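You operate a simulated robot arm through the tools that you are given. There is no shell and no other tool. Be economical: measure what you need, move in short steps, check, and stop when the job is done.

You are at the controls of a simulated robot arm. One attempt, no reset.

TASK
Top up press five's gear oil to the green band at Full.
Fine: spill none; park the spout, close the filler lid; the padlock stays on. Where these are worked on the way, their far stop is far enough and under half their travel is too little: filler lid.

Only the result counts: the job must be done as asked and must still hold three seconds after the hand-in. Knocking over, shifting, dropping, spilling or breaking anything else fails it. Lids that push on must go on centred and level and be pressed home; caps that screw on are set level and turned clockwise until they are tight.

THE ROBOT
A 6-joint arm with a two-finger gripper on a trunk, on a base that drives. Base frame: it is fixed to the floor where the robot stands at the start and does not move with it; the origin is under the middle of the robot, x ahead of it, y to its left, z up. Lengths are in m, angles in rad, forces in N, time in s.
Its first joint turns from -2.897 to 2.897 rad. Places, roughly: filler lid [0.7, 0.1, 1.1]; gear drain valve [0.5, 0, 0.6]; gear oil lever [0.6, -0.1, 1.2]; oil glass [0.6, 0.1, 0.8]; press five switch [0.3, -0.3, 1.3]; silver spout [0.6, 0.1, 1.2]. Payload 2.54 kg.
The TCP is the grasp point between the finger pads, 0.03 m short of the fingertips. In the tool frame z runs along the fingers and y along their closing line. The gripper opens to 0.116 m. The gripper's body begins 0.095 m behind the TCP.
Orientation is told as [roll, pitch, yaw] about the base's x, y, z axes, in that order, counted from this pose: with the fingers straight down and closing along the base's y, the tool's x points along the base's -x, its y along +y and its z along -z.

THE INTERFACE
- The arm moves only by the tool move_arm. Its argument "motion" is a list of rows, each an object (a shift or turn left out is 0, a gripper value left out holds the last) with "delta_rot": the turn, a rotation vector about the tool's x, y, z in units of 4 degrees (1.0 is 4 degrees), a list of three; "translation": the shift along the tool's x, y, z in units of 40 mm (1.0 is 40 mm), a list of three; "grip": the closure in counts, from 0 (fully open) to 255 (shut). In form: [{"delta_rot": [rx, ry, rz], "translation": [tx, ty, tz], "grip": grip}, ...]. A call has 1 to 20 rows; each row shifts and turns the commanded pose from where the row before left it, along the tool's axes as they then stand. A call with a number of a shift or a turn outside -1 to 1 is refused whole. Rows are played at 5 a second. More than 0.05 m and 0.15 rad between two rows, or a gripper value outside its range, and nothing of the call is played. Where a pose cannot be reached the arm comes as near as it can. A force on the tool above 90 N (or 10 N above the force at the start of the call, whichever is more), or a blocked arm, ends the call early, and 0.2 s more pass. The fingers move at their own pace (about 0.072 m/s each) and stop on an object; they squeeze with about 43 N. The grip force told is the motor's: it shows also when the fingers shut on nothing. Time passes only in rows, and 0.2 s behind the last, so rows that do not move let the fingers close. The reply holds the time, the measured pose of the TCP, the force on the tool along the base axes, the opening and the grip force, in the units named above and with some noise, with the torque about the TCP (base axes, N m) and any sound that the robot's microphone picked up.
- Cameras (640 x 400 px; columns grow to the right, rows downward): "scene" is now at [-0.0335, 0.1133, 1.4484]; the picture's right is [-0.38, -0.92, 0.00], its down [-0.18, 0.08, -0.98] and it looks along [0.91, -0.38, -0.20] (base axes); focal length 286 px, centre (320, 200). "wrist" rides on the gripper at [0.069, -0.015, -0.122] in the tool frame; the picture's right is [0.21, 0.98, 0.00], its down [-0.83, 0.18, -0.53] and it looks along [-0.52, 0.11, 0.85] (tool axes); focal length 251 px, centre (320, 200). There is no depth. A picture from a camera that has moved, and an enlarged one, comes with that camera's place and axes in the base frame and with its lens.
- grab_frame(camera): a new picture of that camera. No time passes.
- drive_base(legs): drives the robot by 1 to 6 legs, each [ahead, left, turn to the left] in m, m and rad, along the robot's own axes; the way and the turn of a leg run together, so that a leg with both is an arc; at most 1.5 m and 3.142 rad a leg. The arm and the cameras ride along, it lands a little off, and it stops where it bumps. It gives what a move gives.
- pan_tilt(pan, tilt): turns the head with the scene camera to pan (to the left, within 2.094 rad either way) and tilt (down, from -0.506 to 1.204), counted from straight ahead of the robot. It gives what a move gives.
- enlarge(camera, box): a new picture of the part [left, top, right, bottom] of that camera's present view, enlarged. No time passes.
- sign_off(): hands the job in; it is judged then, once.

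Go step by step. Nothing tells you exact positions but the pictures and the camera data: compare them with the known pose of the tool, close in by small moves and look again before you grip or let go. The budget is 120 turns and 78 pictures, counting those below and the enlarged ones. Unless the task says otherwise, let go and move clear before handing in, and close with one line.

The tools are called by a JSON object that holds its "op" and its "data". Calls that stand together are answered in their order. move_arm: Moves the arm, as the interface text tells. Its arguments: {"type":"object","properties":{"motion":{"type":"array","items":{"type":"object","properties":{"delta_rot":{"type":"array","items":{"type":"number"}},"translation":{"type":"array","items":{"type":"number"}},"grip":{"type":"number"}}}}},"required":["motion"]} The other tools are called the same way: drive_base (legs) drives the base; pan_tilt (pan, tilt) turns the head that bears the scene camera; grab_frame (camera) takes a picture; enlarge (camera, box) takes an enlarged picture of a part of a camera's view; sign_off () hands the job in.

At the start:

```text
t: 0.0
position: [0.4918, 0.2134, 1.4013]
tool_rot: [0.001, 0.002, 0.001]
ft_force: [-0.3, -0.6, -0.1]
ft_torque: [0.01, -0.05, 0.03]
grip_width: 0.1158
gripper_force: 0.1
robot x, y, heading: [0.0004, 0.003, 0.005]
head pan, tilt: [-0.393, 0.201]
```

scene: 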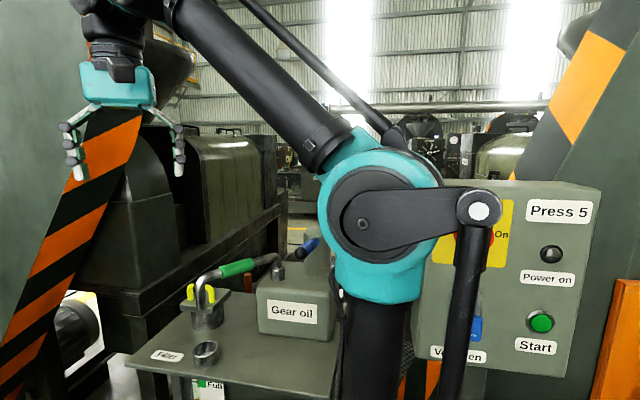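
wrist: 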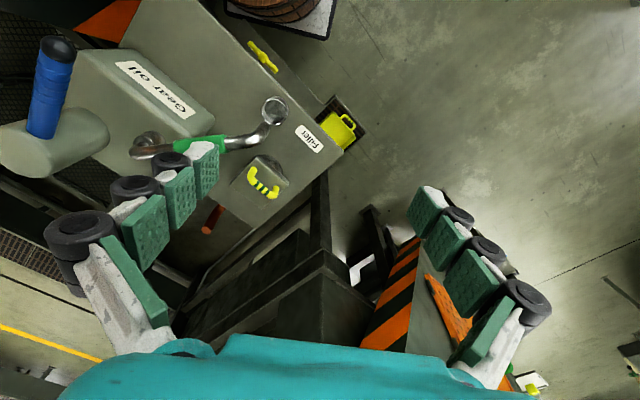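

I see a gear oil tank with a blue-handled lever, a silver spout with a green grip, and a filler. I'll look closer first.

{"op": "enlarge", "data": {"camera": "scene", "box": [120, 220, 360, 400]}}

{"op": "enlarge", "data": {"camera": "wrist", "box": [0, 0, 380, 240]}}

{"op": "pan_tilt", "data": {"pan": 0.1, "tilt": 0.6}}

{"op": "grab_frame", "data": {"camera": "scene"}}

```text
2.22 times, centred on (240, 310) of scene
camera zoom: at [-0.0335, 0.1133, 1.4484], right [-0.38, -0.92, 0.0], down [-0.18, 0.08, -0.98], along [0.91, -0.38, -0.2], focal length 636 px, centre (498, -44)
```

zoom: 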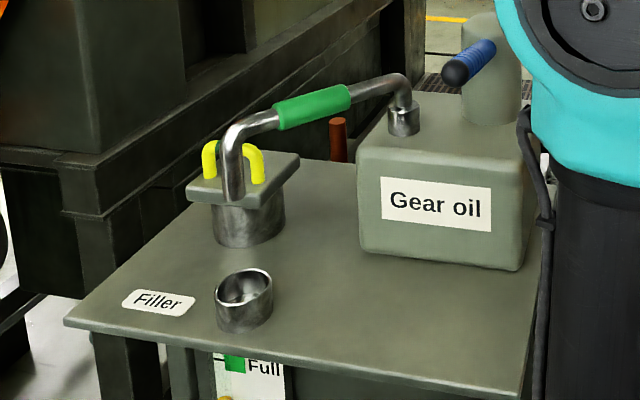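

```text
1.67 times, centred on (190, 120) of wrist
camera zoom: at [0.4225, 0.1977, 1.5225], right [-0.21, 0.98, 0.0], down [0.83, 0.18, 0.53], along [0.52, 0.11, -0.85], focal length 419 px, centre (537, 333)
```

zoom: 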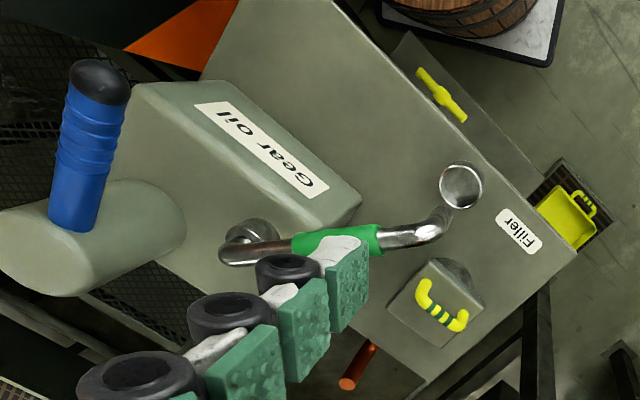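

```text
t: 0.9
position: [0.4916, 0.2133, 1.4007]
tool_rot: [-0.001, 0.0, 0.0]
ft_force: [-0.6, -0.4, -1.5]
ft_torque: [0.0, -0.03, -0.01]
grip_width: 0.116
gripper_force: 0.0
robot x, y, heading: [0.0011, 0.0013, 0.003]
head pan, tilt: [0.099, 0.6]
```

```text
73 pictures are left
camera scene: at [-0.0316, 0.1576, 1.4116], right [0.1, -1.0, 0.0], down [-0.56, -0.06, -0.83], along [0.82, 0.08, -0.56], focal length 286 px, centre (320, 200)
```

scene: 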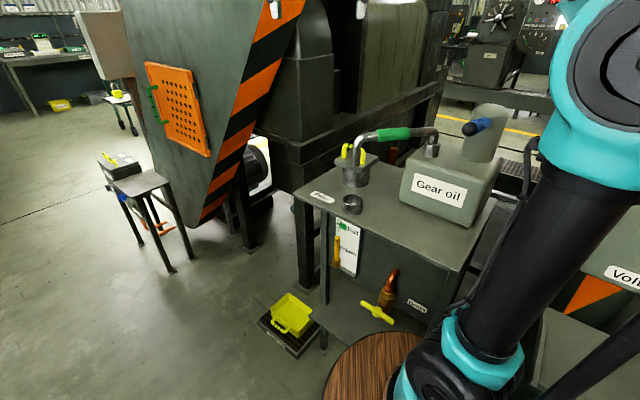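

{"op": "enlarge", "data": {"camera": "scene", "box": [290, 110, 450, 220]}}

{"op": "enlarge", "data": {"camera": "scene", "box": [310, 200, 450, 340]}}

{"op": "enlarge", "data": {"camera": "wrist", "box": [180, 70, 370, 230]}}

```text
3.64 times, centred on (370, 165) of scene
camera zoom: at [-0.0316, 0.1576, 1.4116], right [0.1, -1.0, 0.0], down [-0.56, -0.06, -0.83], along [0.82, 0.08, -0.56], focal length 1041 px, centre (138, 327)
```

zoom: 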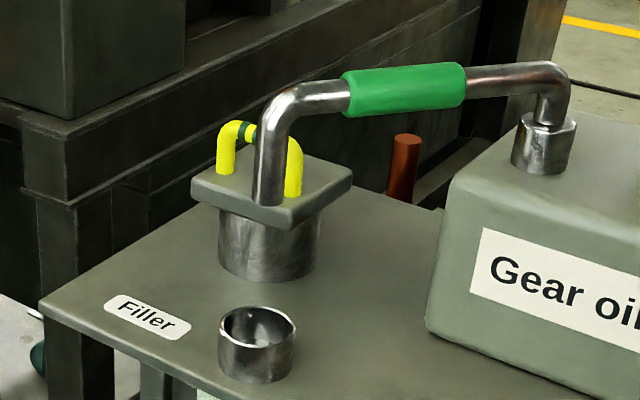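

```text
2.86 times, centred on (380, 270) of scene
camera zoom: at [-0.0316, 0.1576, 1.4116], right [0.1, -1.0, 0.0], down [-0.56, -0.06, -0.83], along [0.82, 0.08, -0.56], focal length 818 px, centre (149, 0)
```

zoom: 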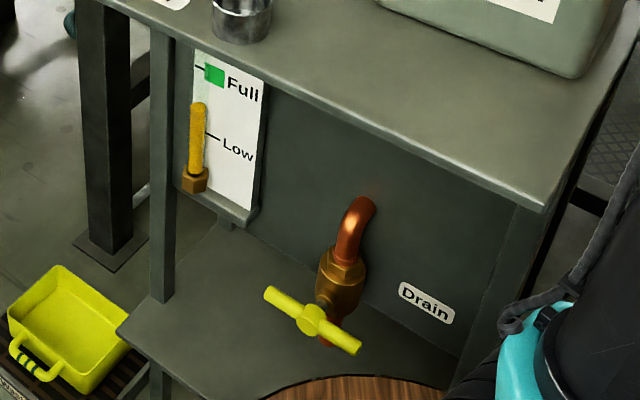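

```text
2.50 times, centred on (275, 150) of wrist
camera zoom: at [0.4225, 0.1977, 1.5225], right [-0.21, 0.98, 0.0], down [0.83, 0.18, 0.53], along [0.52, 0.11, -0.85], focal length 629 px, centre (432, 325)
```

zoom: 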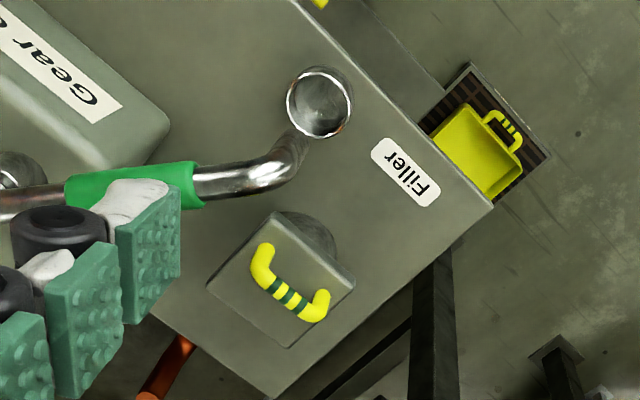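

The spout looks parked over the small drip cup at about (0.55,0.135). The lidded filler is at about (0.67,0.14), with its handle top at z≈1.11. I'll move closer to find the lid's hinge.

{"op": "move_arm", "data": {"motion": [{"translation": [0, 0.6, 0.5]}, {"translation": [0, 0.6, 0.5]}, {"translation": [-0.5, 0.3, 0.5]}, {"translation": [-0.5, 0, 0.5]}]}}

{"op": "grab_frame", "data": {"camera": "wrist"}}

{"op": "enlarge", "data": {"camera": "scene", "box": [420, 90, 540, 190]}}

```text
t: 1.9
position: [0.53, 0.2744, 1.3191]
tool_rot: [0.0, 0.001, 0.0]
ft_force: [-0.8, 0.4, 1.1]
ft_torque: [0.02, -0.03, 0.0]
grip_width: 0.1158
gripper_force: 0.2
robot x, y, heading: [-0.0001, -0.0025, -0.002]
head pan, tilt: [0.099, 0.6]
```

```text
69 pictures are left
camera wrist: at [0.4625, 0.2584, 1.4417], right [-0.22, 0.98, 0.0], down [0.83, 0.18, 0.53], along [0.52, 0.11, -0.85], focal length 251 px, centre (320, 200)
```

wrist: 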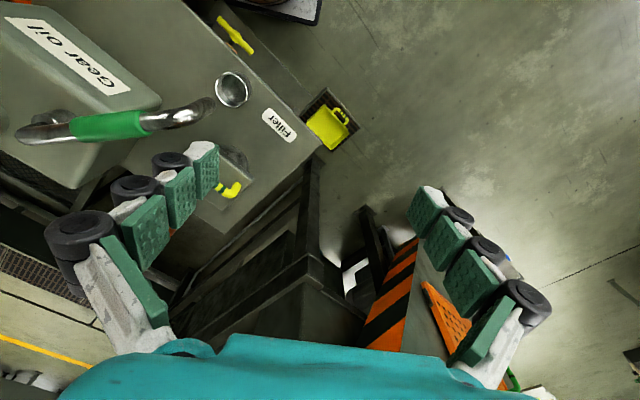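

```text
4.00 times, centred on (480, 140) of scene
camera zoom: at [-0.0318, 0.1576, 1.4116], right [0.1, -0.99, 0.0], down [-0.56, -0.06, -0.83], along [0.82, 0.08, -0.56], focal length 1146 px, centre (-320, 440)
```

zoom: 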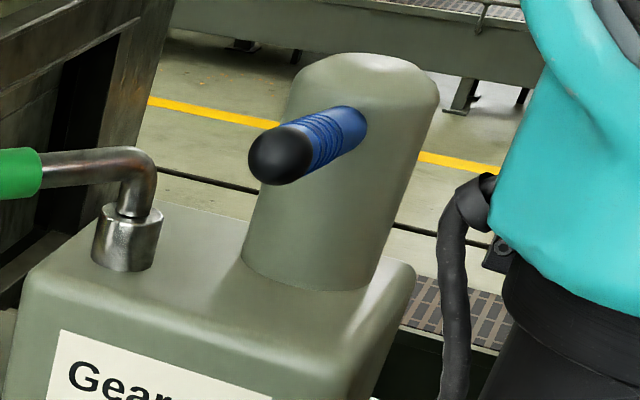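

{"op": "move_arm", "data": {"motion": [{"translation": [0, -0.9, 0]}, {"translation": [0, -0.9, 0]}, {"translation": [0, -0.9, 0]}, {"translation": [0, -0.6, 0]}]}}

{"op": "grab_frame", "data": {"camera": "wrist"}}

```text
t: 2.9
position: [0.5319, 0.1422, 1.3202]
tool_rot: [0.001, 0.0, -0.001]
ft_force: [-0.3, 0.2, 0.0]
ft_torque: [-0.01, -0.02, 0.01]
grip_width: 0.1161
gripper_force: 0.1
robot x, y, heading: [0.0011, -0.0, -0.002]
head pan, tilt: [0.099, 0.6]
```

```text
67 pictures are left
camera wrist: at [0.4627, 0.1259, 1.4427], right [-0.22, 0.98, 0.0], down [0.83, 0.18, 0.53], along [0.52, 0.11, -0.85], focal length 251 px, centre (320, 200)
```

wrist: 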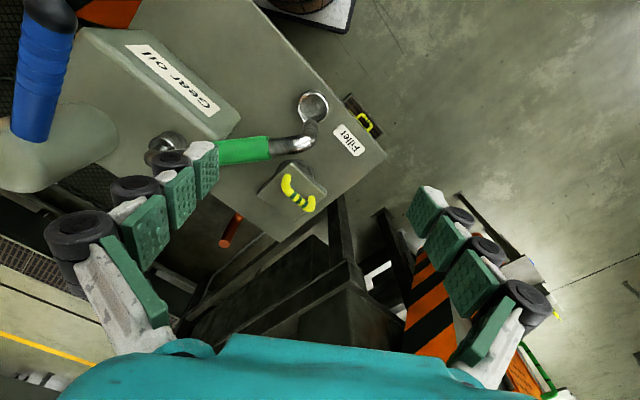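

{"op": "enlarge", "data": {"camera": "wrist", "box": [240, 80, 360, 230]}}

{"op": "enlarge", "data": {"camera": "scene", "box": [330, 130, 390, 195]}}

```text
2.67 times, centred on (300, 155) of wrist
camera zoom: at [0.4627, 0.1259, 1.4427], right [-0.22, 0.98, 0.0], down [0.83, 0.18, 0.53], along [0.52, 0.11, -0.85], focal length 670 px, centre (373, 320)
```

zoom: 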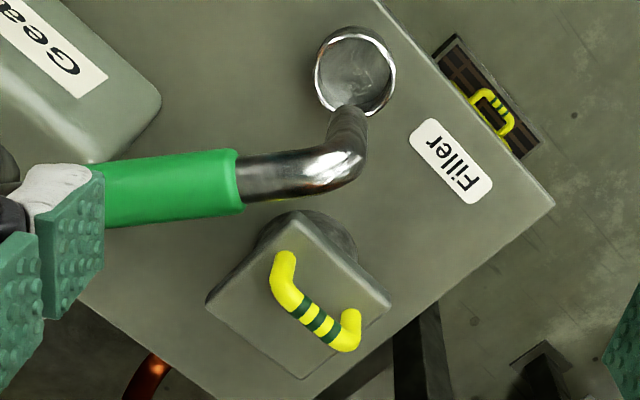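

```text
6.15 times, centred on (360, 162) of scene
camera zoom: at [-0.0315, 0.1579, 1.4116], right [0.1, -0.99, 0.0], down [-0.56, -0.06, -0.82], along [0.82, 0.08, -0.57], focal length 1762 px, centre (74, 431)
```

zoom: 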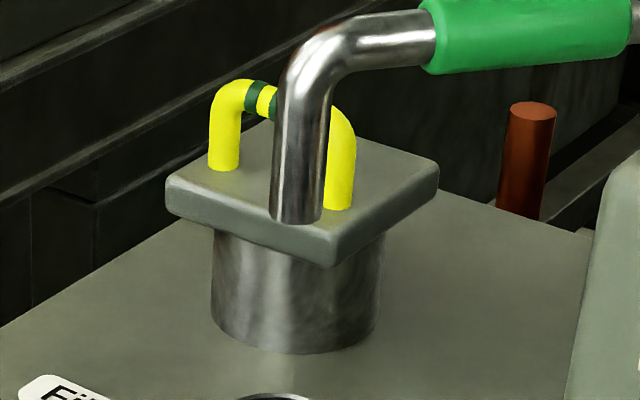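

The lid is a square plate about 0.085 m across, centred near (0.696,0.125). Its handle bar runs at about 56° yaw at (0.68,0.137,1.10) and sits off centre, so the hinge is probably on the far edge. I'll turn the gripper across the bar and go above it.

{"op": "move_arm", "data": {"motion": [{"delta_rot": [0, 0, -1]}, {"delta_rot": [0, 0, -1]}, {"delta_rot": [0, 0, -1]}, {"delta_rot": [0, 0, -1]}, {"delta_rot": [0, 0, -1]}, {"delta_rot": [0, 0, -1]}, {"delta_rot": [0, 0, -1]}, {"delta_rot": [0, 0, -1]}, {"delta_rot": [0, 0, -1]}, {"delta_rot": [0, 0, -1]}, {"delta_rot": [0, 0, -1]}, {"delta_rot": [0, 0, -1]}, {"delta_rot": [0, 0, -1]}, {"delta_rot": [0, 0, -1]}, {"translation": [-0.49, -0.79, 0.3]}, {"translation": [-0.49, -0.79, 0.3]}, {"translation": [-0.49, -0.79, 0.3]}, {"translation": [-0.49, -0.79, 0.3], "grip": 123}, {"grip": 123}]}}

{"op": "grab_frame", "data": {"camera": "wrist"}}

{"op": "grab_frame", "data": {"camera": "scene"}}

```text
t: 6.9
position: [0.6791, 0.1362, 1.2723]
tool_rot: [0.0, 0.0, 0.976]
ft_force: [-0.1, 0.2, 0.4]
ft_torque: [0.0, -0.01, 0.0]
grip_width: 0.0599
gripper_force: 0.0
robot x, y, heading: [0.0007, -0.0021, -0.002]
head pan, tilt: [0.099, 0.6]
```

```text
64 pictures are left
camera wrist: at [0.654, 0.0693, 1.3943], right [-0.93, 0.37, 0.0], down [0.31, 0.79, 0.53], along [0.2, 0.5, -0.85], focal length 251 px, centre (320, 200)
```

wrist: 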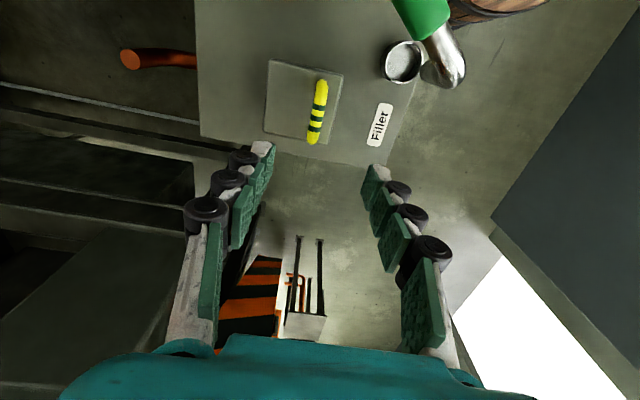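

```text
63 pictures are left
camera scene: at [-0.0317, 0.1576, 1.4116], right [0.1, -1.0, 0.0], down [-0.56, -0.06, -0.83], along [0.82, 0.08, -0.56], focal length 286 px, centre (320, 200)
```

scene: 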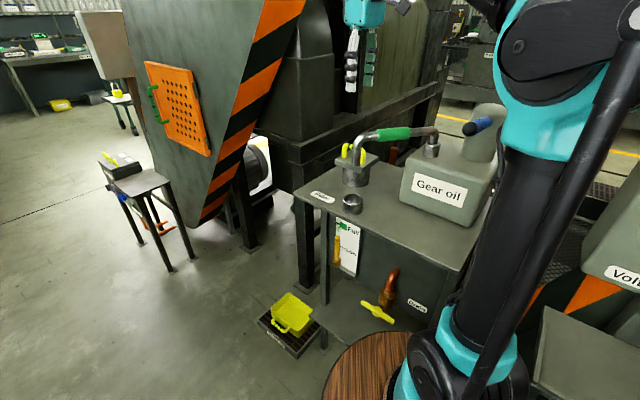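

The gripper is lined up over the bar. I'll descend in two stages.

{"op": "move_arm", "data": {"motion": [{"delta_rot": [0, 0, -0.5], "translation": [0.05, -0.12, 0.9]}, {"translation": [0, 0, 0.9]}, {"translation": [0, 0, 0.9]}, {"translation": [0, 0, 0.5]}]}}

{"op": "grab_frame", "data": {"camera": "wrist"}}

{"op": "enlarge", "data": {"camera": "scene", "box": [300, 70, 440, 210]}}

```text
t: 7.9
position: [0.6829, 0.1325, 1.1449]
tool_rot: [-0.001, -0.001, 1.012]
ft_force: [-0.4, 0.6, 0.0]
ft_torque: [-0.02, -0.03, 0.0]
grip_width: 0.0599
gripper_force: 0.1
robot x, y, heading: [-0.0041, 0.0022, 0.003]
head pan, tilt: [0.099, 0.6]
```

```text
62 pictures are left
camera wrist: at [0.6597, 0.0645, 1.266], right [-0.94, 0.34, 0.0], down [0.28, 0.8, 0.53], along [0.18, 0.5, -0.85], focal length 251 px, centre (320, 200)
```

wrist: 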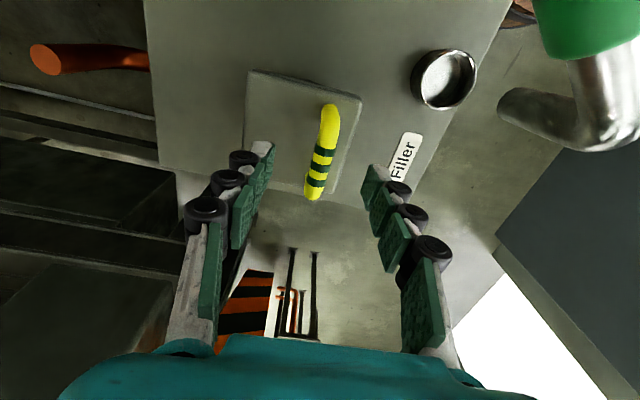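

```text
2.86 times, centred on (370, 140) of scene
camera zoom: at [-0.0316, 0.1577, 1.4116], right [0.1, -1.0, 0.0], down [-0.56, -0.06, -0.83], along [0.82, 0.08, -0.56], focal length 818 px, centre (177, 371)
```

zoom: 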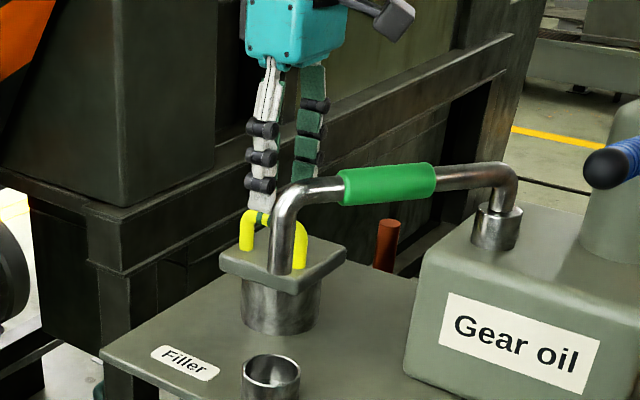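

{"op": "move_arm", "data": {"motion": [{"translation": [0, 0, 0.6]}, {"translation": [0, 0, 0.5]}, {"grip": 255}, {"grip": 255}, {"grip": 255}]}}

{"op": "grab_frame", "data": {"camera": "wrist"}}

```text
t: 9.1
position: [0.6826, 0.1326, 1.0997]
tool_rot: [0.0, 0.0, 1.012]
ft_force: [-2.6, 2.4, 0.4]
ft_torque: [-0.04, 0.21, -0.91]
grip_width: 0.0126
gripper_force: 39.1
robot x, y, heading: [-0.0005, 0.0012, 0.001]
head pan, tilt: [0.099, 0.6]
```

```text
60 pictures are left
camera wrist: at [0.6585, 0.0648, 1.2222], right [-0.94, 0.34, 0.0], down [0.28, 0.8, 0.53], along [0.18, 0.5, -0.85], focal length 251 px, centre (320, 200)
```

wrist: 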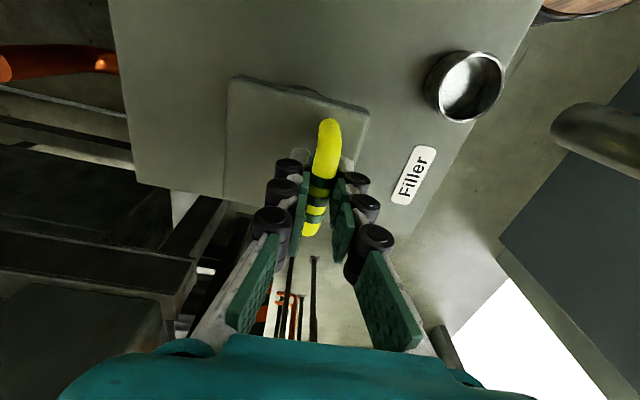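

Gripped the bar (12.6 mm). I'll try a small lift, up and slightly back.

{"op": "move_arm", "data": {"motion": [{"delta_rot": [0, 0, 0.6], "translation": [0, 0, 0]}, {"translation": [0, -0.1, -0.12]}, {"translation": [0, -0.1, -0.12]}, {}]}}

{"op": "enlarge", "data": {"camera": "scene", "box": [330, 120, 410, 200]}}

```text
t: 10.1
position: [0.6915, 0.1269, 1.1113]
tool_rot: [0.003, 0.001, 0.969]
ft_force: [0.9, -0.4, -4.5]
ft_torque: [0.06, 0.15, 0.4]
grip_width: 0.0126
gripper_force: 39.3
robot x, y, heading: [0.0005, -0.0019, 0.004]
head pan, tilt: [0.099, 0.6]
```

```text
5.00 times, centred on (370, 160) of scene
camera zoom: at [-0.0314, 0.1577, 1.4116], right [0.1, -1.0, 0.0], down [-0.56, -0.06, -0.82], along [0.82, 0.08, -0.57], focal length 1432 px, centre (70, 400)
```

zoom: 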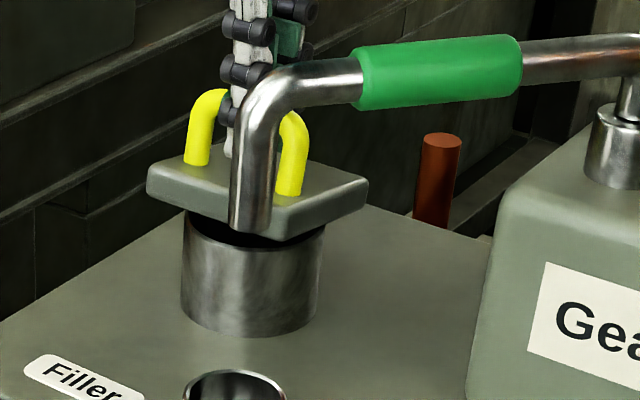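

It lifts with little force and a gap opens at the front, so it hinges at the back. I'll follow the arc.

{"op": "move_arm", "data": {"motion": [{"translation": [0, -0.17, -0.105]}, {"translation": [0, -0.17, -0.105]}, {"translation": [0, -0.19, -0.062]}, {"translation": [0, -0.19, -0.062]}, {}]}}

{"op": "enlarge", "data": {"camera": "scene", "box": [330, 120, 410, 200]}}

```text
t: 11.3
position: [0.7147, 0.1108, 1.1232]
tool_rot: [0.0, -0.001, 0.97]
ft_force: [3.4, 5.4, -2.5]
ft_torque: [-0.02, 0.04, 0.02]
grip_width: 0.0137
gripper_force: 38.8
robot x, y, heading: [-0.0022, -0.0002, -0.005]
head pan, tilt: [0.099, 0.6]
```

```text
5.00 times, centred on (370, 160) of scene
camera zoom: at [-0.0313, 0.1579, 1.4116], right [0.1, -1.0, 0.0], down [-0.56, -0.06, -0.82], along [0.82, 0.08, -0.57], focal length 1432 px, centre (70, 400)
```

zoom: 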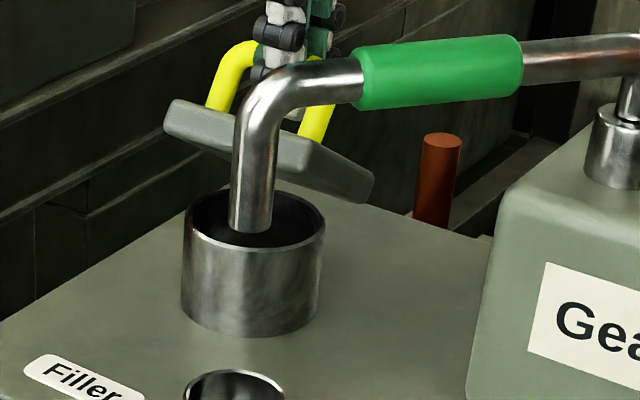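

{"op": "move_arm", "data": {"motion": [{"translation": [0, -0.2, -0.025]}, {"translation": [0, -0.2, -0.025]}, {"translation": [0, -0.2, 0.02]}, {"translation": [0, -0.2, 0.02]}, {}]}}

{"op": "enlarge", "data": {"camera": "scene", "box": [330, 120, 410, 200]}}

```text
t: 12.5
position: [0.74, 0.0927, 1.125]
tool_rot: [0.001, 0.001, 0.969]
ft_force: [3.2, 6.1, 20.8]
ft_torque: [0.03, -0.01, -0.22]
grip_width: 0.0124
gripper_force: 37.1
robot x, y, heading: [-0.0018, 0.0037, 0.002]
head pan, tilt: [0.099, 0.6]
```

```text
5.00 times, centred on (370, 160) of scene
camera zoom: at [-0.0322, 0.1579, 1.4116], right [0.1, -1.0, 0.0], down [-0.56, -0.06, -0.83], along [0.82, 0.08, -0.56], focal length 1432 px, centre (70, 400)
```

zoom: 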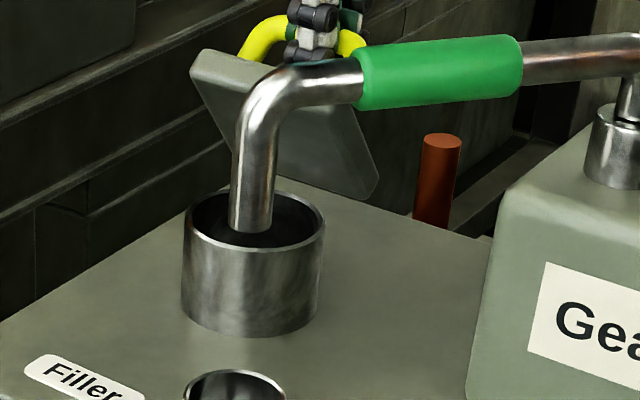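

{"op": "move_arm", "data": {"motion": [{"translation": [0, 0, -0.15]}, {"translation": [0, -0.2, 0]}, {"translation": [0, -0.2, 0.03]}, {"translation": [0, -0.2, 0.05]}, {}]}}

{"op": "enlarge", "data": {"camera": "scene", "box": [330, 120, 410, 200]}}

```text
t: 13.7
position: [0.7604, 0.0791, 1.1262]
tool_rot: [-0.001, 0.001, 0.971]
ft_force: [-0.2, 3.6, -5.5]
ft_torque: [-0.09, 0.07, -0.41]
grip_width: 0.0112
gripper_force: 37.7
robot x, y, heading: [0.0006, -0.0014, 0.002]
head pan, tilt: [0.099, 0.6]
```

```text
5.00 times, centred on (370, 160) of scene
camera zoom: at [-0.0314, 0.158, 1.4116], right [0.1, -1.0, 0.0], down [-0.56, -0.06, -0.82], along [0.82, 0.08, -0.57], focal length 1432 px, centre (70, 400)
```

zoom: 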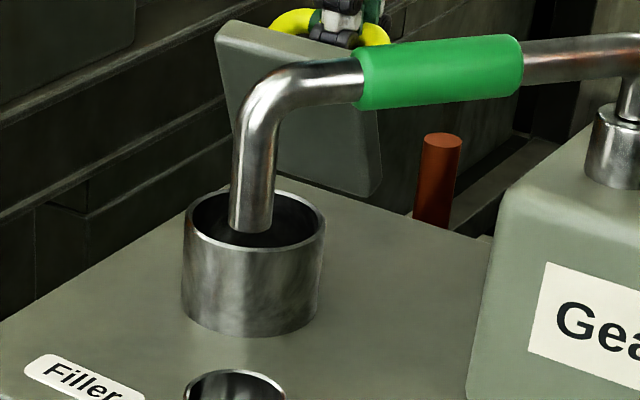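

{"op": "move_arm", "data": {"motion": [{"translation": [0, -0.2, 0.08]}, {"translation": [0, -0.2, 0.11]}, {"translation": [0, -0.2, 0.13]}, {}]}}

{"op": "enlarge", "data": {"camera": "scene", "box": [330, 120, 410, 200]}}

{"op": "grab_frame", "data": {"camera": "wrist"}}

```text
t: 14.7
position: [0.7815, 0.0648, 1.1147]
tool_rot: [-0.002, 0.001, 0.972]
ft_force: [22.7, 0.4, 28.3]
ft_torque: [0.11, -0.07, -0.47]
grip_width: 0.0121
gripper_force: 38.1
robot x, y, heading: [-0.0003, 0.0022, 0.002]
head pan, tilt: [0.099, 0.6]
```

```text
5.00 times, centred on (370, 160) of scene
camera zoom: at [-0.0313, 0.1576, 1.4116], right [0.1, -1.0, 0.0], down [-0.56, -0.06, -0.83], along [0.82, 0.08, -0.56], focal length 1432 px, centre (70, 400)
```

zoom: 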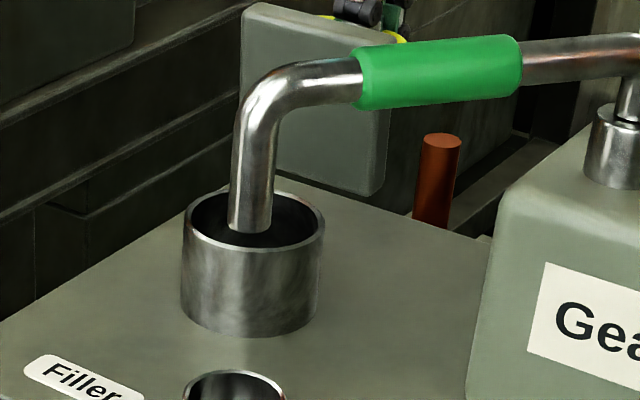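

```text
54 pictures are left
camera wrist: at [0.754, -0.001, 1.236], right [-0.93, 0.38, 0.0], down [0.32, 0.78, 0.53], along [0.2, 0.49, -0.85], focal length 251 px, centre (320, 200)
```

wrist: 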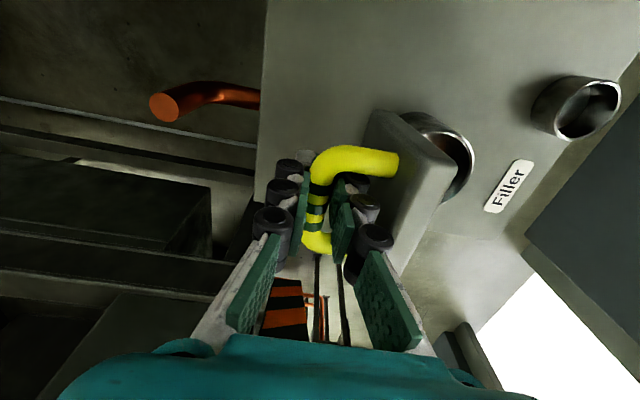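

{"op": "move_arm", "data": {"motion": [{"translation": [0, -0.1, -0.12]}, {"translation": [0, -0.2, 0.13]}, {"translation": [0, -0.15, 0.15]}, {}]}}

{"op": "grab_frame", "data": {"camera": "wrist"}}

```text
t: 15.7
position: [0.7945, 0.0553, 1.1073]
tool_rot: [0.001, 0.0, 0.971]
ft_force: [-22.9, 13.6, -27.9]
ft_torque: [0.13, 0.03, -0.39]
grip_width: 0.0123
gripper_force: 39.2
robot x, y, heading: [-0.0007, -0.0034, 0.001]
head pan, tilt: [0.099, 0.6]
```

```text
53 pictures are left
camera wrist: at [0.7679, -0.0098, 1.2293], right [-0.93, 0.37, 0.0], down [0.32, 0.78, 0.53], along [0.2, 0.49, -0.85], focal length 251 px, centre (320, 200)
```

wrist: 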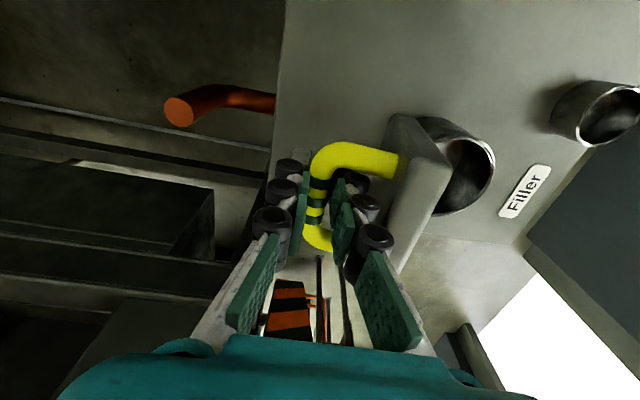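

{"op": "move_arm", "data": {"motion": [{"translation": [0, -0.02, 0.2]}, {"translation": [0, -0.1, 0.17]}, {"translation": [0, -0.1, 0.17]}, {}]}}

{"op": "grab_frame", "data": {"camera": "wrist"}}

```text
t: 16.7
position: [0.7995, 0.0523, 1.0868]
tool_rot: [0.0, 0.001, 0.972]
ft_force: [-22.2, 22.2, 20.0]
ft_torque: [-0.31, 0.11, -0.53]
grip_width: 0.012
gripper_force: 37.0
robot x, y, heading: [-0.001, 0.0011, -0.003]
head pan, tilt: [0.099, 0.6]
```

```text
52 pictures are left
camera wrist: at [0.7727, -0.0141, 1.2089], right [-0.93, 0.37, 0.0], down [0.32, 0.78, 0.53], along [0.2, 0.5, -0.85], focal length 251 px, centre (320, 200)
```

wrist: 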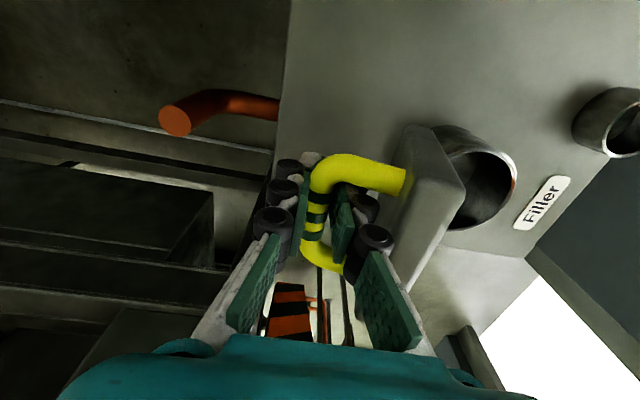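

The lid has reached its stop, past vertical. I'll ease the load, release and rise straight up.

{"op": "move_arm", "data": {"motion": [{"translation": [0, 0.07, -0.08]}, {"grip": 185}, {"grip": 185}, {"translation": [0, 0, -0.3]}, {"translation": [0, 0, -0.5]}, {"translation": [0, 0, -0.8]}, {"translation": [0, 0, -0.9]}, {"translation": [0, 0, -0.9]}]}}

{"op": "grab_frame", "data": {"camera": "wrist"}}

{"op": "enlarge", "data": {"camera": "scene", "box": [310, 110, 450, 210]}}

```text
t: 18.5
position: [0.7989, 0.0536, 1.2234]
tool_rot: [0.0, 0.001, 0.971]
ft_force: [-0.3, -0.9, 0.0]
ft_torque: [0.01, 0.02, 0.0]
grip_width: 0.032
gripper_force: 0.1
robot x, y, heading: [0.0012, -0.0001, -0.002]
head pan, tilt: [0.099, 0.6]
```

```text
51 pictures are left
camera wrist: at [0.7724, -0.0145, 1.3463], right [-0.93, 0.37, 0.0], down [0.32, 0.78, 0.53], along [0.2, 0.49, -0.85], focal length 251 px, centre (320, 200)
```

wrist: 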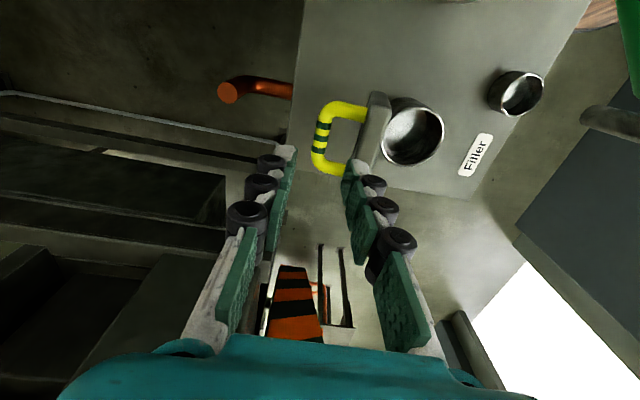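

```text
4.00 times, centred on (380, 160) of scene
camera zoom: at [-0.0315, 0.1577, 1.4116], right [0.1, -1.0, 0.0], down [-0.56, -0.06, -0.82], along [0.82, 0.08, -0.57], focal length 1146 px, centre (80, 360)
```

zoom: 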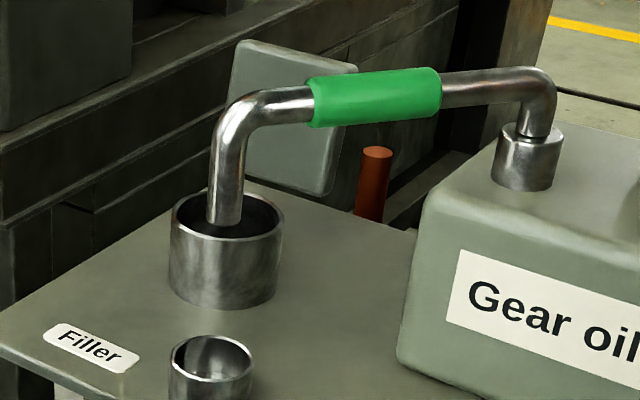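

The lid stays open. The spout's green grip is centred near (0.582,0.054,1.172), with the pivot near (0.615,-0.045). I'll rise, turn to 110° yaw and go above it.

{"op": "move_arm", "data": {"motion": [{"delta_rot": [0, 0, -1], "translation": [0, 0, -1]}, {"delta_rot": [0, 0, -1], "translation": [0, 0, -0.9]}, {"delta_rot": [0, 0, -1]}, {"delta_rot": [0, 0, -1]}, {"delta_rot": [0, 0, -1]}, {"delta_rot": [0, 0, -1]}, {"delta_rot": [0, 0, -1]}, {"delta_rot": [0, 0, -1]}, {"delta_rot": [0, 0, -1]}, {"delta_rot": [0, 0, -1]}, {"delta_rot": [0, 0, -1]}, {"delta_rot": [0, 0, -1]}, {"delta_rot": [0, 0, -1]}, {"delta_rot": [0, 0, -0.5]}, {"translation": [-0.36, 0.95, 0]}, {"translation": [-0.36, 0.95, 0]}, {"translation": [-0.36, 0.95, 0]}, {"translation": [-0.36, 0.95, 0]}, {"translation": [-0.36, 0.95, 0]}, {"translation": [-0.06, 0.35, 0], "grip": 100}]}}

{"op": "grab_frame", "data": {"camera": "wrist"}}

{"op": "grab_frame", "data": {"camera": "scene"}}

```text
t: 22.7
position: [0.5832, 0.0533, 1.3011]
tool_rot: [0.0, 0.002, 1.913]
ft_force: [0.4, -0.3, -0.1]
ft_torque: [-0.01, 0.02, 0.04]
grip_width: 0.0711
gripper_force: 0.0
robot x, y, heading: [-0.0015, -0.0011, -0.002]
head pan, tilt: [0.099, 0.6]
```

```text
49 pictures are left
camera wrist: at [0.62, -0.0068, 1.4228], right [-0.85, -0.53, 0.0], down [-0.45, 0.72, 0.53], along [-0.28, 0.45, -0.85], focal length 251 px, centre (320, 200)
```

wrist: 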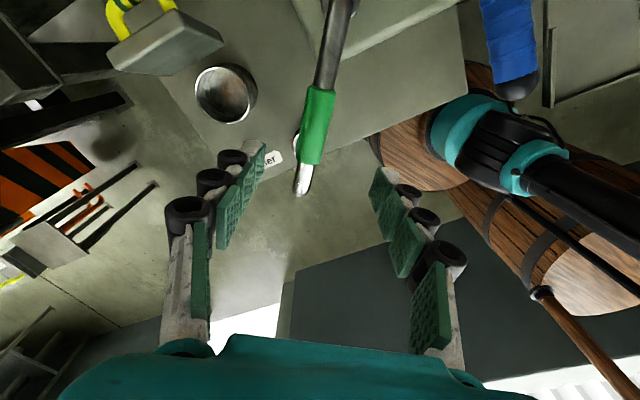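

```text
48 pictures are left
camera scene: at [-0.0313, 0.1577, 1.4116], right [0.1, -1.0, 0.0], down [-0.56, -0.06, -0.82], along [0.82, 0.08, -0.57], focal length 286 px, centre (320, 200)
```

scene: 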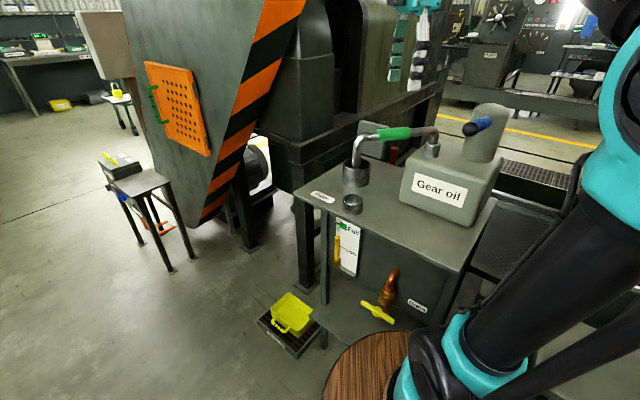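

{"op": "move_arm", "data": {"motion": [{"translation": [0, -0.15, 0.9]}, {"translation": [0, 0, 0.9]}, {"translation": [0, 0, 0.7]}]}}

{"op": "grab_frame", "data": {"camera": "wrist"}}

{"op": "enlarge", "data": {"camera": "scene", "box": [320, 70, 480, 200]}}

```text
t: 23.5
position: [0.5876, 0.0564, 1.2007]
tool_rot: [-0.001, 0.0, 1.912]
ft_force: [-0.5, 0.1, 0.2]
ft_torque: [0.01, -0.03, -0.02]
grip_width: 0.0704
gripper_force: 0.0
robot x, y, heading: [-0.0014, -0.0005, 0.001]
head pan, tilt: [0.099, 0.6]
```

```text
47 pictures are left
camera wrist: at [0.6251, -0.0047, 1.3221], right [-0.85, -0.53, 0.0], down [-0.45, 0.72, 0.53], along [-0.28, 0.45, -0.85], focal length 251 px, centre (320, 200)
```

wrist: 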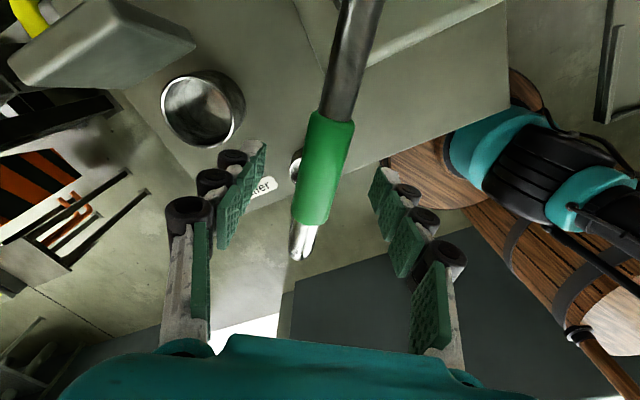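

```text
3.08 times, centred on (400, 135) of scene
camera zoom: at [-0.0316, 0.1577, 1.4116], right [0.1, -1.0, 0.0], down [-0.56, -0.06, -0.83], along [0.82, 0.08, -0.56], focal length 881 px, centre (74, 400)
```

zoom: 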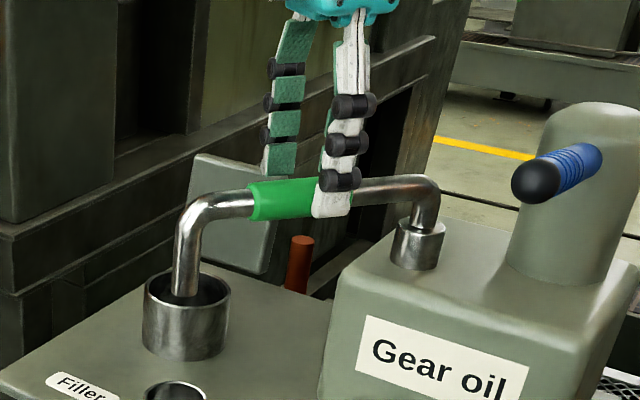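

{"op": "move_arm", "data": {"motion": [{"translation": [0, 0, 0.6]}, {"grip": 255}, {"grip": 255}, {"grip": 255}]}}

{"op": "grab_frame", "data": {"camera": "wrist"}}

```text
t: 24.5
position: [0.5874, 0.0558, 1.1757]
tool_rot: [-0.002, -0.002, 1.913]
ft_force: [2.8, 1.5, -3.6]
ft_torque: [0.05, -0.04, -0.6]
grip_width: 0.0254
gripper_force: 45.2
robot x, y, heading: [-0.0027, 0.0004, 0.0]
head pan, tilt: [0.099, 0.6]
```

```text
45 pictures are left
camera wrist: at [0.6248, -0.0053, 1.298], right [-0.85, -0.53, 0.0], down [-0.45, 0.72, 0.53], along [-0.28, 0.45, -0.85], focal length 251 px, centre (320, 200)
```

wrist: 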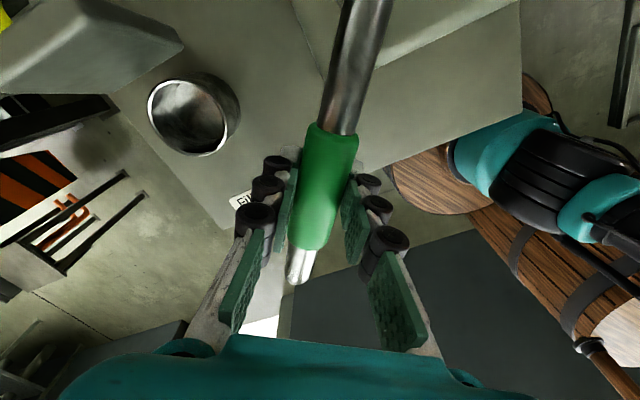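

Gripped the spout. I'll swing it about the pivot towards the filler, checking forces midway.

{"op": "move_arm", "data": {"motion": [{"delta_rot": [0, 0, 1]}, {"delta_rot": [0, 0, 1], "translation": [0.006, -0.182, 0]}, {"delta_rot": [0, 0, 1], "translation": [0.006, -0.182, 0]}, {"delta_rot": [0, 0, 1], "translation": [0.006, -0.182, 0]}, {"delta_rot": [0, 0, 1], "translation": [0.006, -0.182, 0]}, {}]}}

{"op": "enlarge", "data": {"camera": "scene", "box": [320, 90, 460, 210]}}

```text
t: 25.9
position: [0.617, 0.0619, 1.1771]
tool_rot: [-0.002, -0.002, 1.565]
ft_force: [9.3, 15.8, -29.1]
ft_torque: [0.15, -0.17, 1.03]
grip_width: 0.0263
gripper_force: 45.2
robot x, y, heading: [-0.0003, -0.0045, 0.0]
head pan, tilt: [0.099, 0.6]
```

```text
3.33 times, centred on (390, 150) of scene
camera zoom: at [-0.0303, 0.1587, 1.4115], right [0.1, -1.0, 0.0], down [-0.56, -0.06, -0.82], along [0.82, 0.08, -0.57], focal length 954 px, centre (87, 367)
```

zoom: 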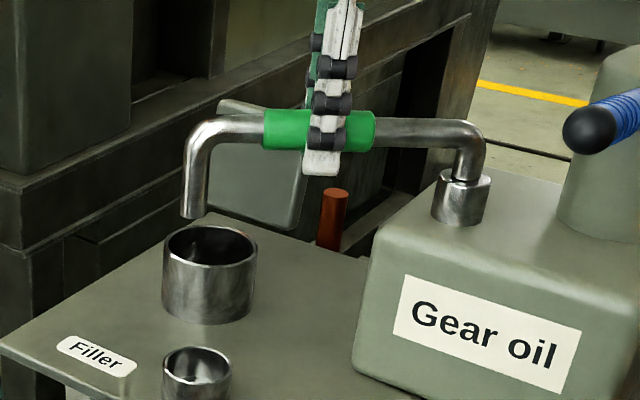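

{"op": "move_arm", "data": {"motion": [{"translation": [-0.08, -0.1, 0.03]}, {"delta_rot": [0, 0, 0.8], "translation": [0.006, -0.182, 0.01]}, {"delta_rot": [0, 0, 1], "translation": [0.006, -0.182, 0]}, {"delta_rot": [0, 0, 1], "translation": [0.006, -0.182, 0]}, {}]}}

{"op": "enlarge", "data": {"camera": "scene", "box": [320, 90, 460, 210]}}

{"op": "grab_frame", "data": {"camera": "wrist"}}

```text
t: 27.1
position: [0.6419, 0.0605, 1.1759]
tool_rot: [0.0, 0.0, 1.366]
ft_force: [1.7, -20.2, 13.0]
ft_torque: [-0.34, -0.16, 0.62]
grip_width: 0.026
gripper_force: 44.7
robot x, y, heading: [-0.0001, -0.0001, -0.0]
head pan, tilt: [0.099, 0.6]
```

```text
3.33 times, centred on (390, 150) of scene
camera zoom: at [-0.0319, 0.1564, 1.4117], right [0.1, -1.0, 0.0], down [-0.56, -0.06, -0.83], along [0.82, 0.08, -0.56], focal length 954 px, centre (87, 367)
```

zoom: 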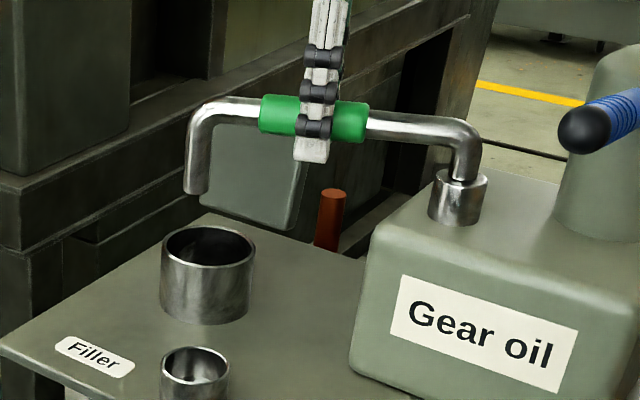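

```text
42 pictures are left
camera wrist: at [0.643, -0.0119, 1.2983], right [-1.0, -0.01, 0.0], down [-0.01, 0.85, 0.53], along [-0.01, 0.53, -0.85], focal length 251 px, centre (320, 200)
```

wrist: 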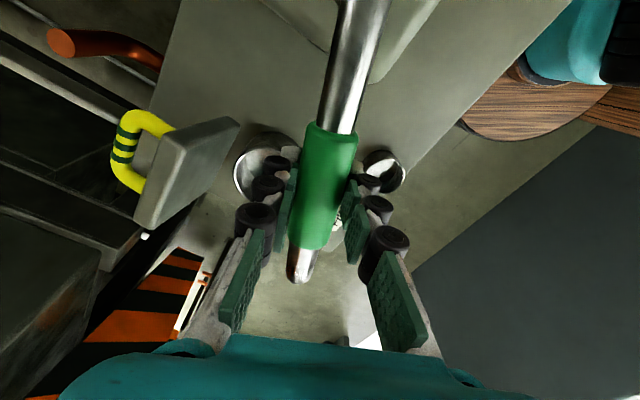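

{"op": "move_arm", "data": {"motion": [{"translation": [0.06, -0.08, -0.015]}, {"delta_rot": [0, 0, 0.8], "translation": [0.008, -0.182, 0]}, {"delta_rot": [0, 0, 1], "translation": [0.008, -0.182, 0]}, {}]}}

{"op": "enlarge", "data": {"camera": "scene", "box": [320, 90, 460, 210]}}

{"op": "grab_frame", "data": {"camera": "wrist"}}

```text
t: 28.1
position: [0.6581, 0.0555, 1.1757]
tool_rot: [-0.001, -0.002, 1.243]
ft_force: [-11.4, 8.0, 5.7]
ft_torque: [0.33, -0.18, -1.32]
grip_width: 0.0258
gripper_force: 45.4
robot x, y, heading: [-0.0015, -0.0008, 0.003]
head pan, tilt: [0.099, 0.6]
```

```text
3.33 times, centred on (390, 150) of scene
camera zoom: at [-0.0324, 0.1582, 1.4115], right [0.1, -0.99, 0.0], down [-0.56, -0.06, -0.83], along [0.82, 0.08, -0.56], focal length 954 px, centre (87, 367)
```

zoom: 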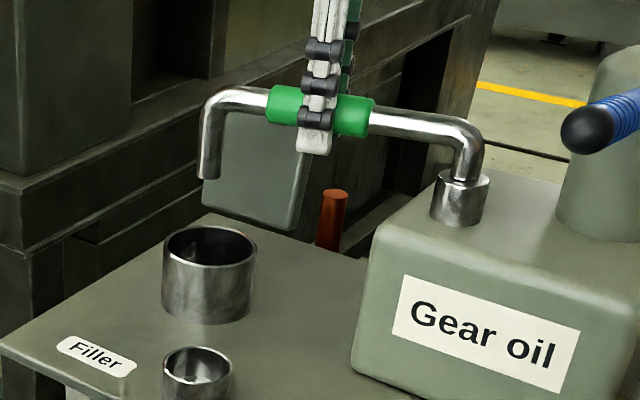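

```text
40 pictures are left
camera wrist: at [0.6502, -0.0159, 1.2981], right [-0.99, 0.11, 0.0], down [0.09, 0.84, 0.53], along [0.06, 0.53, -0.84], focal length 251 px, centre (320, 200)
```

wrist: 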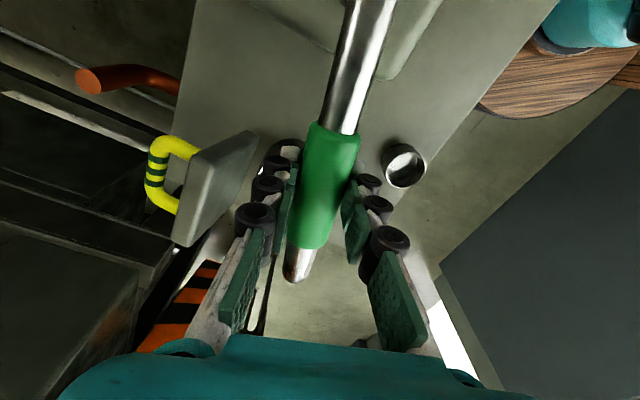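

The tip is about 14 mm short of the filler centre, so one more step is needed before release.

{"op": "move_arm", "data": {"motion": [{"delta_rot": [0, 0, 1], "translation": [0.012, -0.19, 0]}, {"delta_rot": [0, 0, 0.5], "translation": [0, -0.03, 0]}, {}]}}

{"op": "enlarge", "data": {"camera": "scene", "box": [320, 90, 460, 210]}}

```text
t: 28.9
position: [0.6665, 0.0526, 1.1763]
tool_rot: [0.001, 0.0, 1.139]
ft_force: [0.0, 8.0, 4.3]
ft_torque: [0.55, -0.38, -0.55]
grip_width: 0.0253
gripper_force: 44.9
robot x, y, heading: [0.0006, 0.001, 0.0]
head pan, tilt: [0.099, 0.6]
```

```text
3.33 times, centred on (390, 150) of scene
camera zoom: at [-0.0317, 0.1581, 1.4115], right [0.1, -1.0, 0.0], down [-0.56, -0.06, -0.83], along [0.82, 0.08, -0.56], focal length 954 px, centre (87, 367)
```

zoom: 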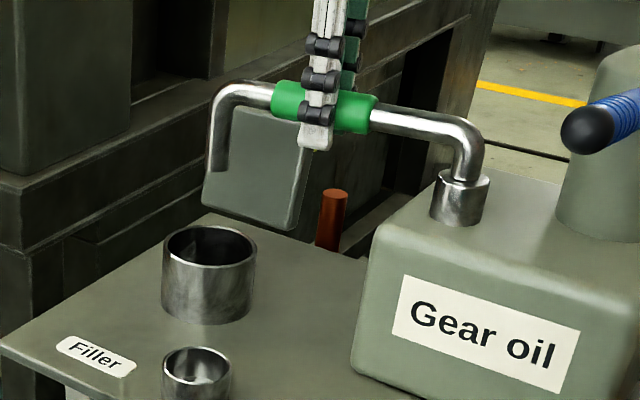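

The tip computes to about (0.70,0.124), over the filler. I'll release, rise and verify from the wrist.

{"op": "move_arm", "data": {"motion": [{"grip": 110}, {"grip": 110}, {"grip": 110}, {"translation": [0, 0, -0.6]}, {"translation": [0, 0, -0.9]}, {"translation": [0, 0, -0.9]}, {"translation": [0, 0, -0.9]}]}}

{"op": "grab_frame", "data": {"camera": "wrist"}}

{"op": "grab_frame", "data": {"camera": "scene"}}

```text
t: 30.5
position: [0.6685, 0.0528, 1.3085]
tool_rot: [-0.002, -0.001, 1.139]
ft_force: [-0.6, 0.5, -0.2]
ft_torque: [-0.03, 0.0, 0.0]
grip_width: 0.0662
gripper_force: 0.1
robot x, y, heading: [0.0014, -0.001, 0.0]
head pan, tilt: [0.099, 0.6]
```

```text
38 pictures are left
camera wrist: at [0.6525, -0.0185, 1.4298], right [-0.98, 0.21, 0.0], down [0.18, 0.83, 0.53], along [0.11, 0.52, -0.85], focal length 251 px, centre (320, 200)
```

wrist: 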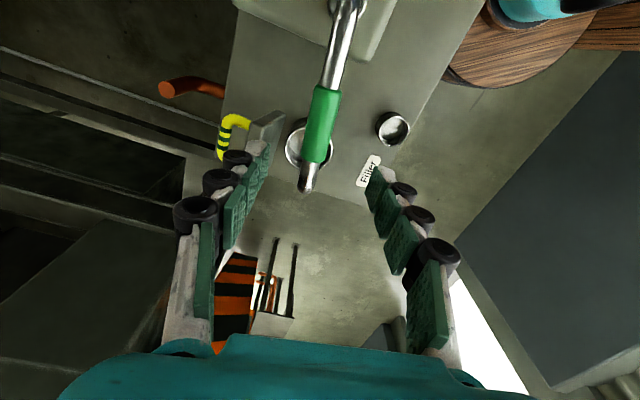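

```text
37 pictures are left
camera scene: at [-0.0316, 0.1577, 1.4116], right [0.1, -1.0, 0.0], down [-0.56, -0.06, -0.83], along [0.82, 0.08, -0.56], focal length 286 px, centre (320, 200)
```

scene: 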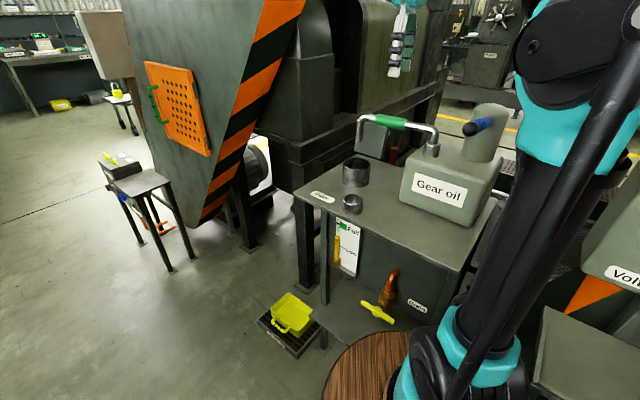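

The spout sits over the filler. Now the lever; I'll look closely at it and at the gauge before touching it.

{"op": "enlarge", "data": {"camera": "scene", "box": [410, 90, 530, 190]}}

{"op": "enlarge", "data": {"camera": "scene", "box": [320, 205, 370, 285]}}

```text
4.00 times, centred on (470, 140) of scene
camera zoom: at [-0.0316, 0.1577, 1.4116], right [0.1, -1.0, 0.0], down [-0.56, -0.06, -0.83], along [0.82, 0.08, -0.56], focal length 1146 px, centre (-280, 440)
```

zoom: 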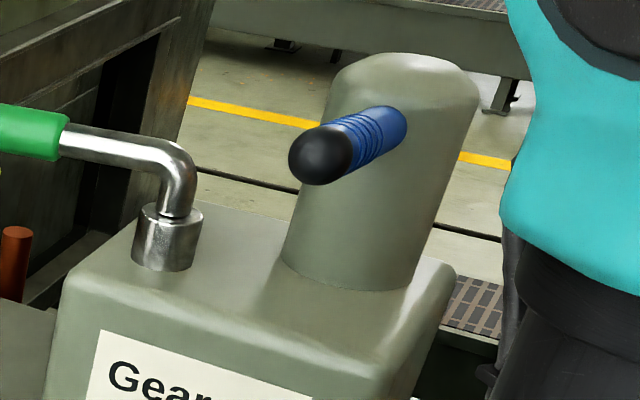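

```text
5.00 times, centred on (345, 245) of scene
camera zoom: at [-0.0316, 0.1577, 1.4116], right [0.1, -1.0, 0.0], down [-0.56, -0.06, -0.83], along [0.82, 0.08, -0.56], focal length 1432 px, centre (195, -25)
```

zoom: 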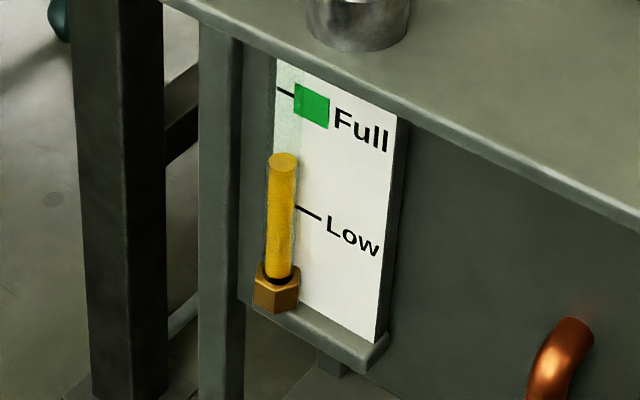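

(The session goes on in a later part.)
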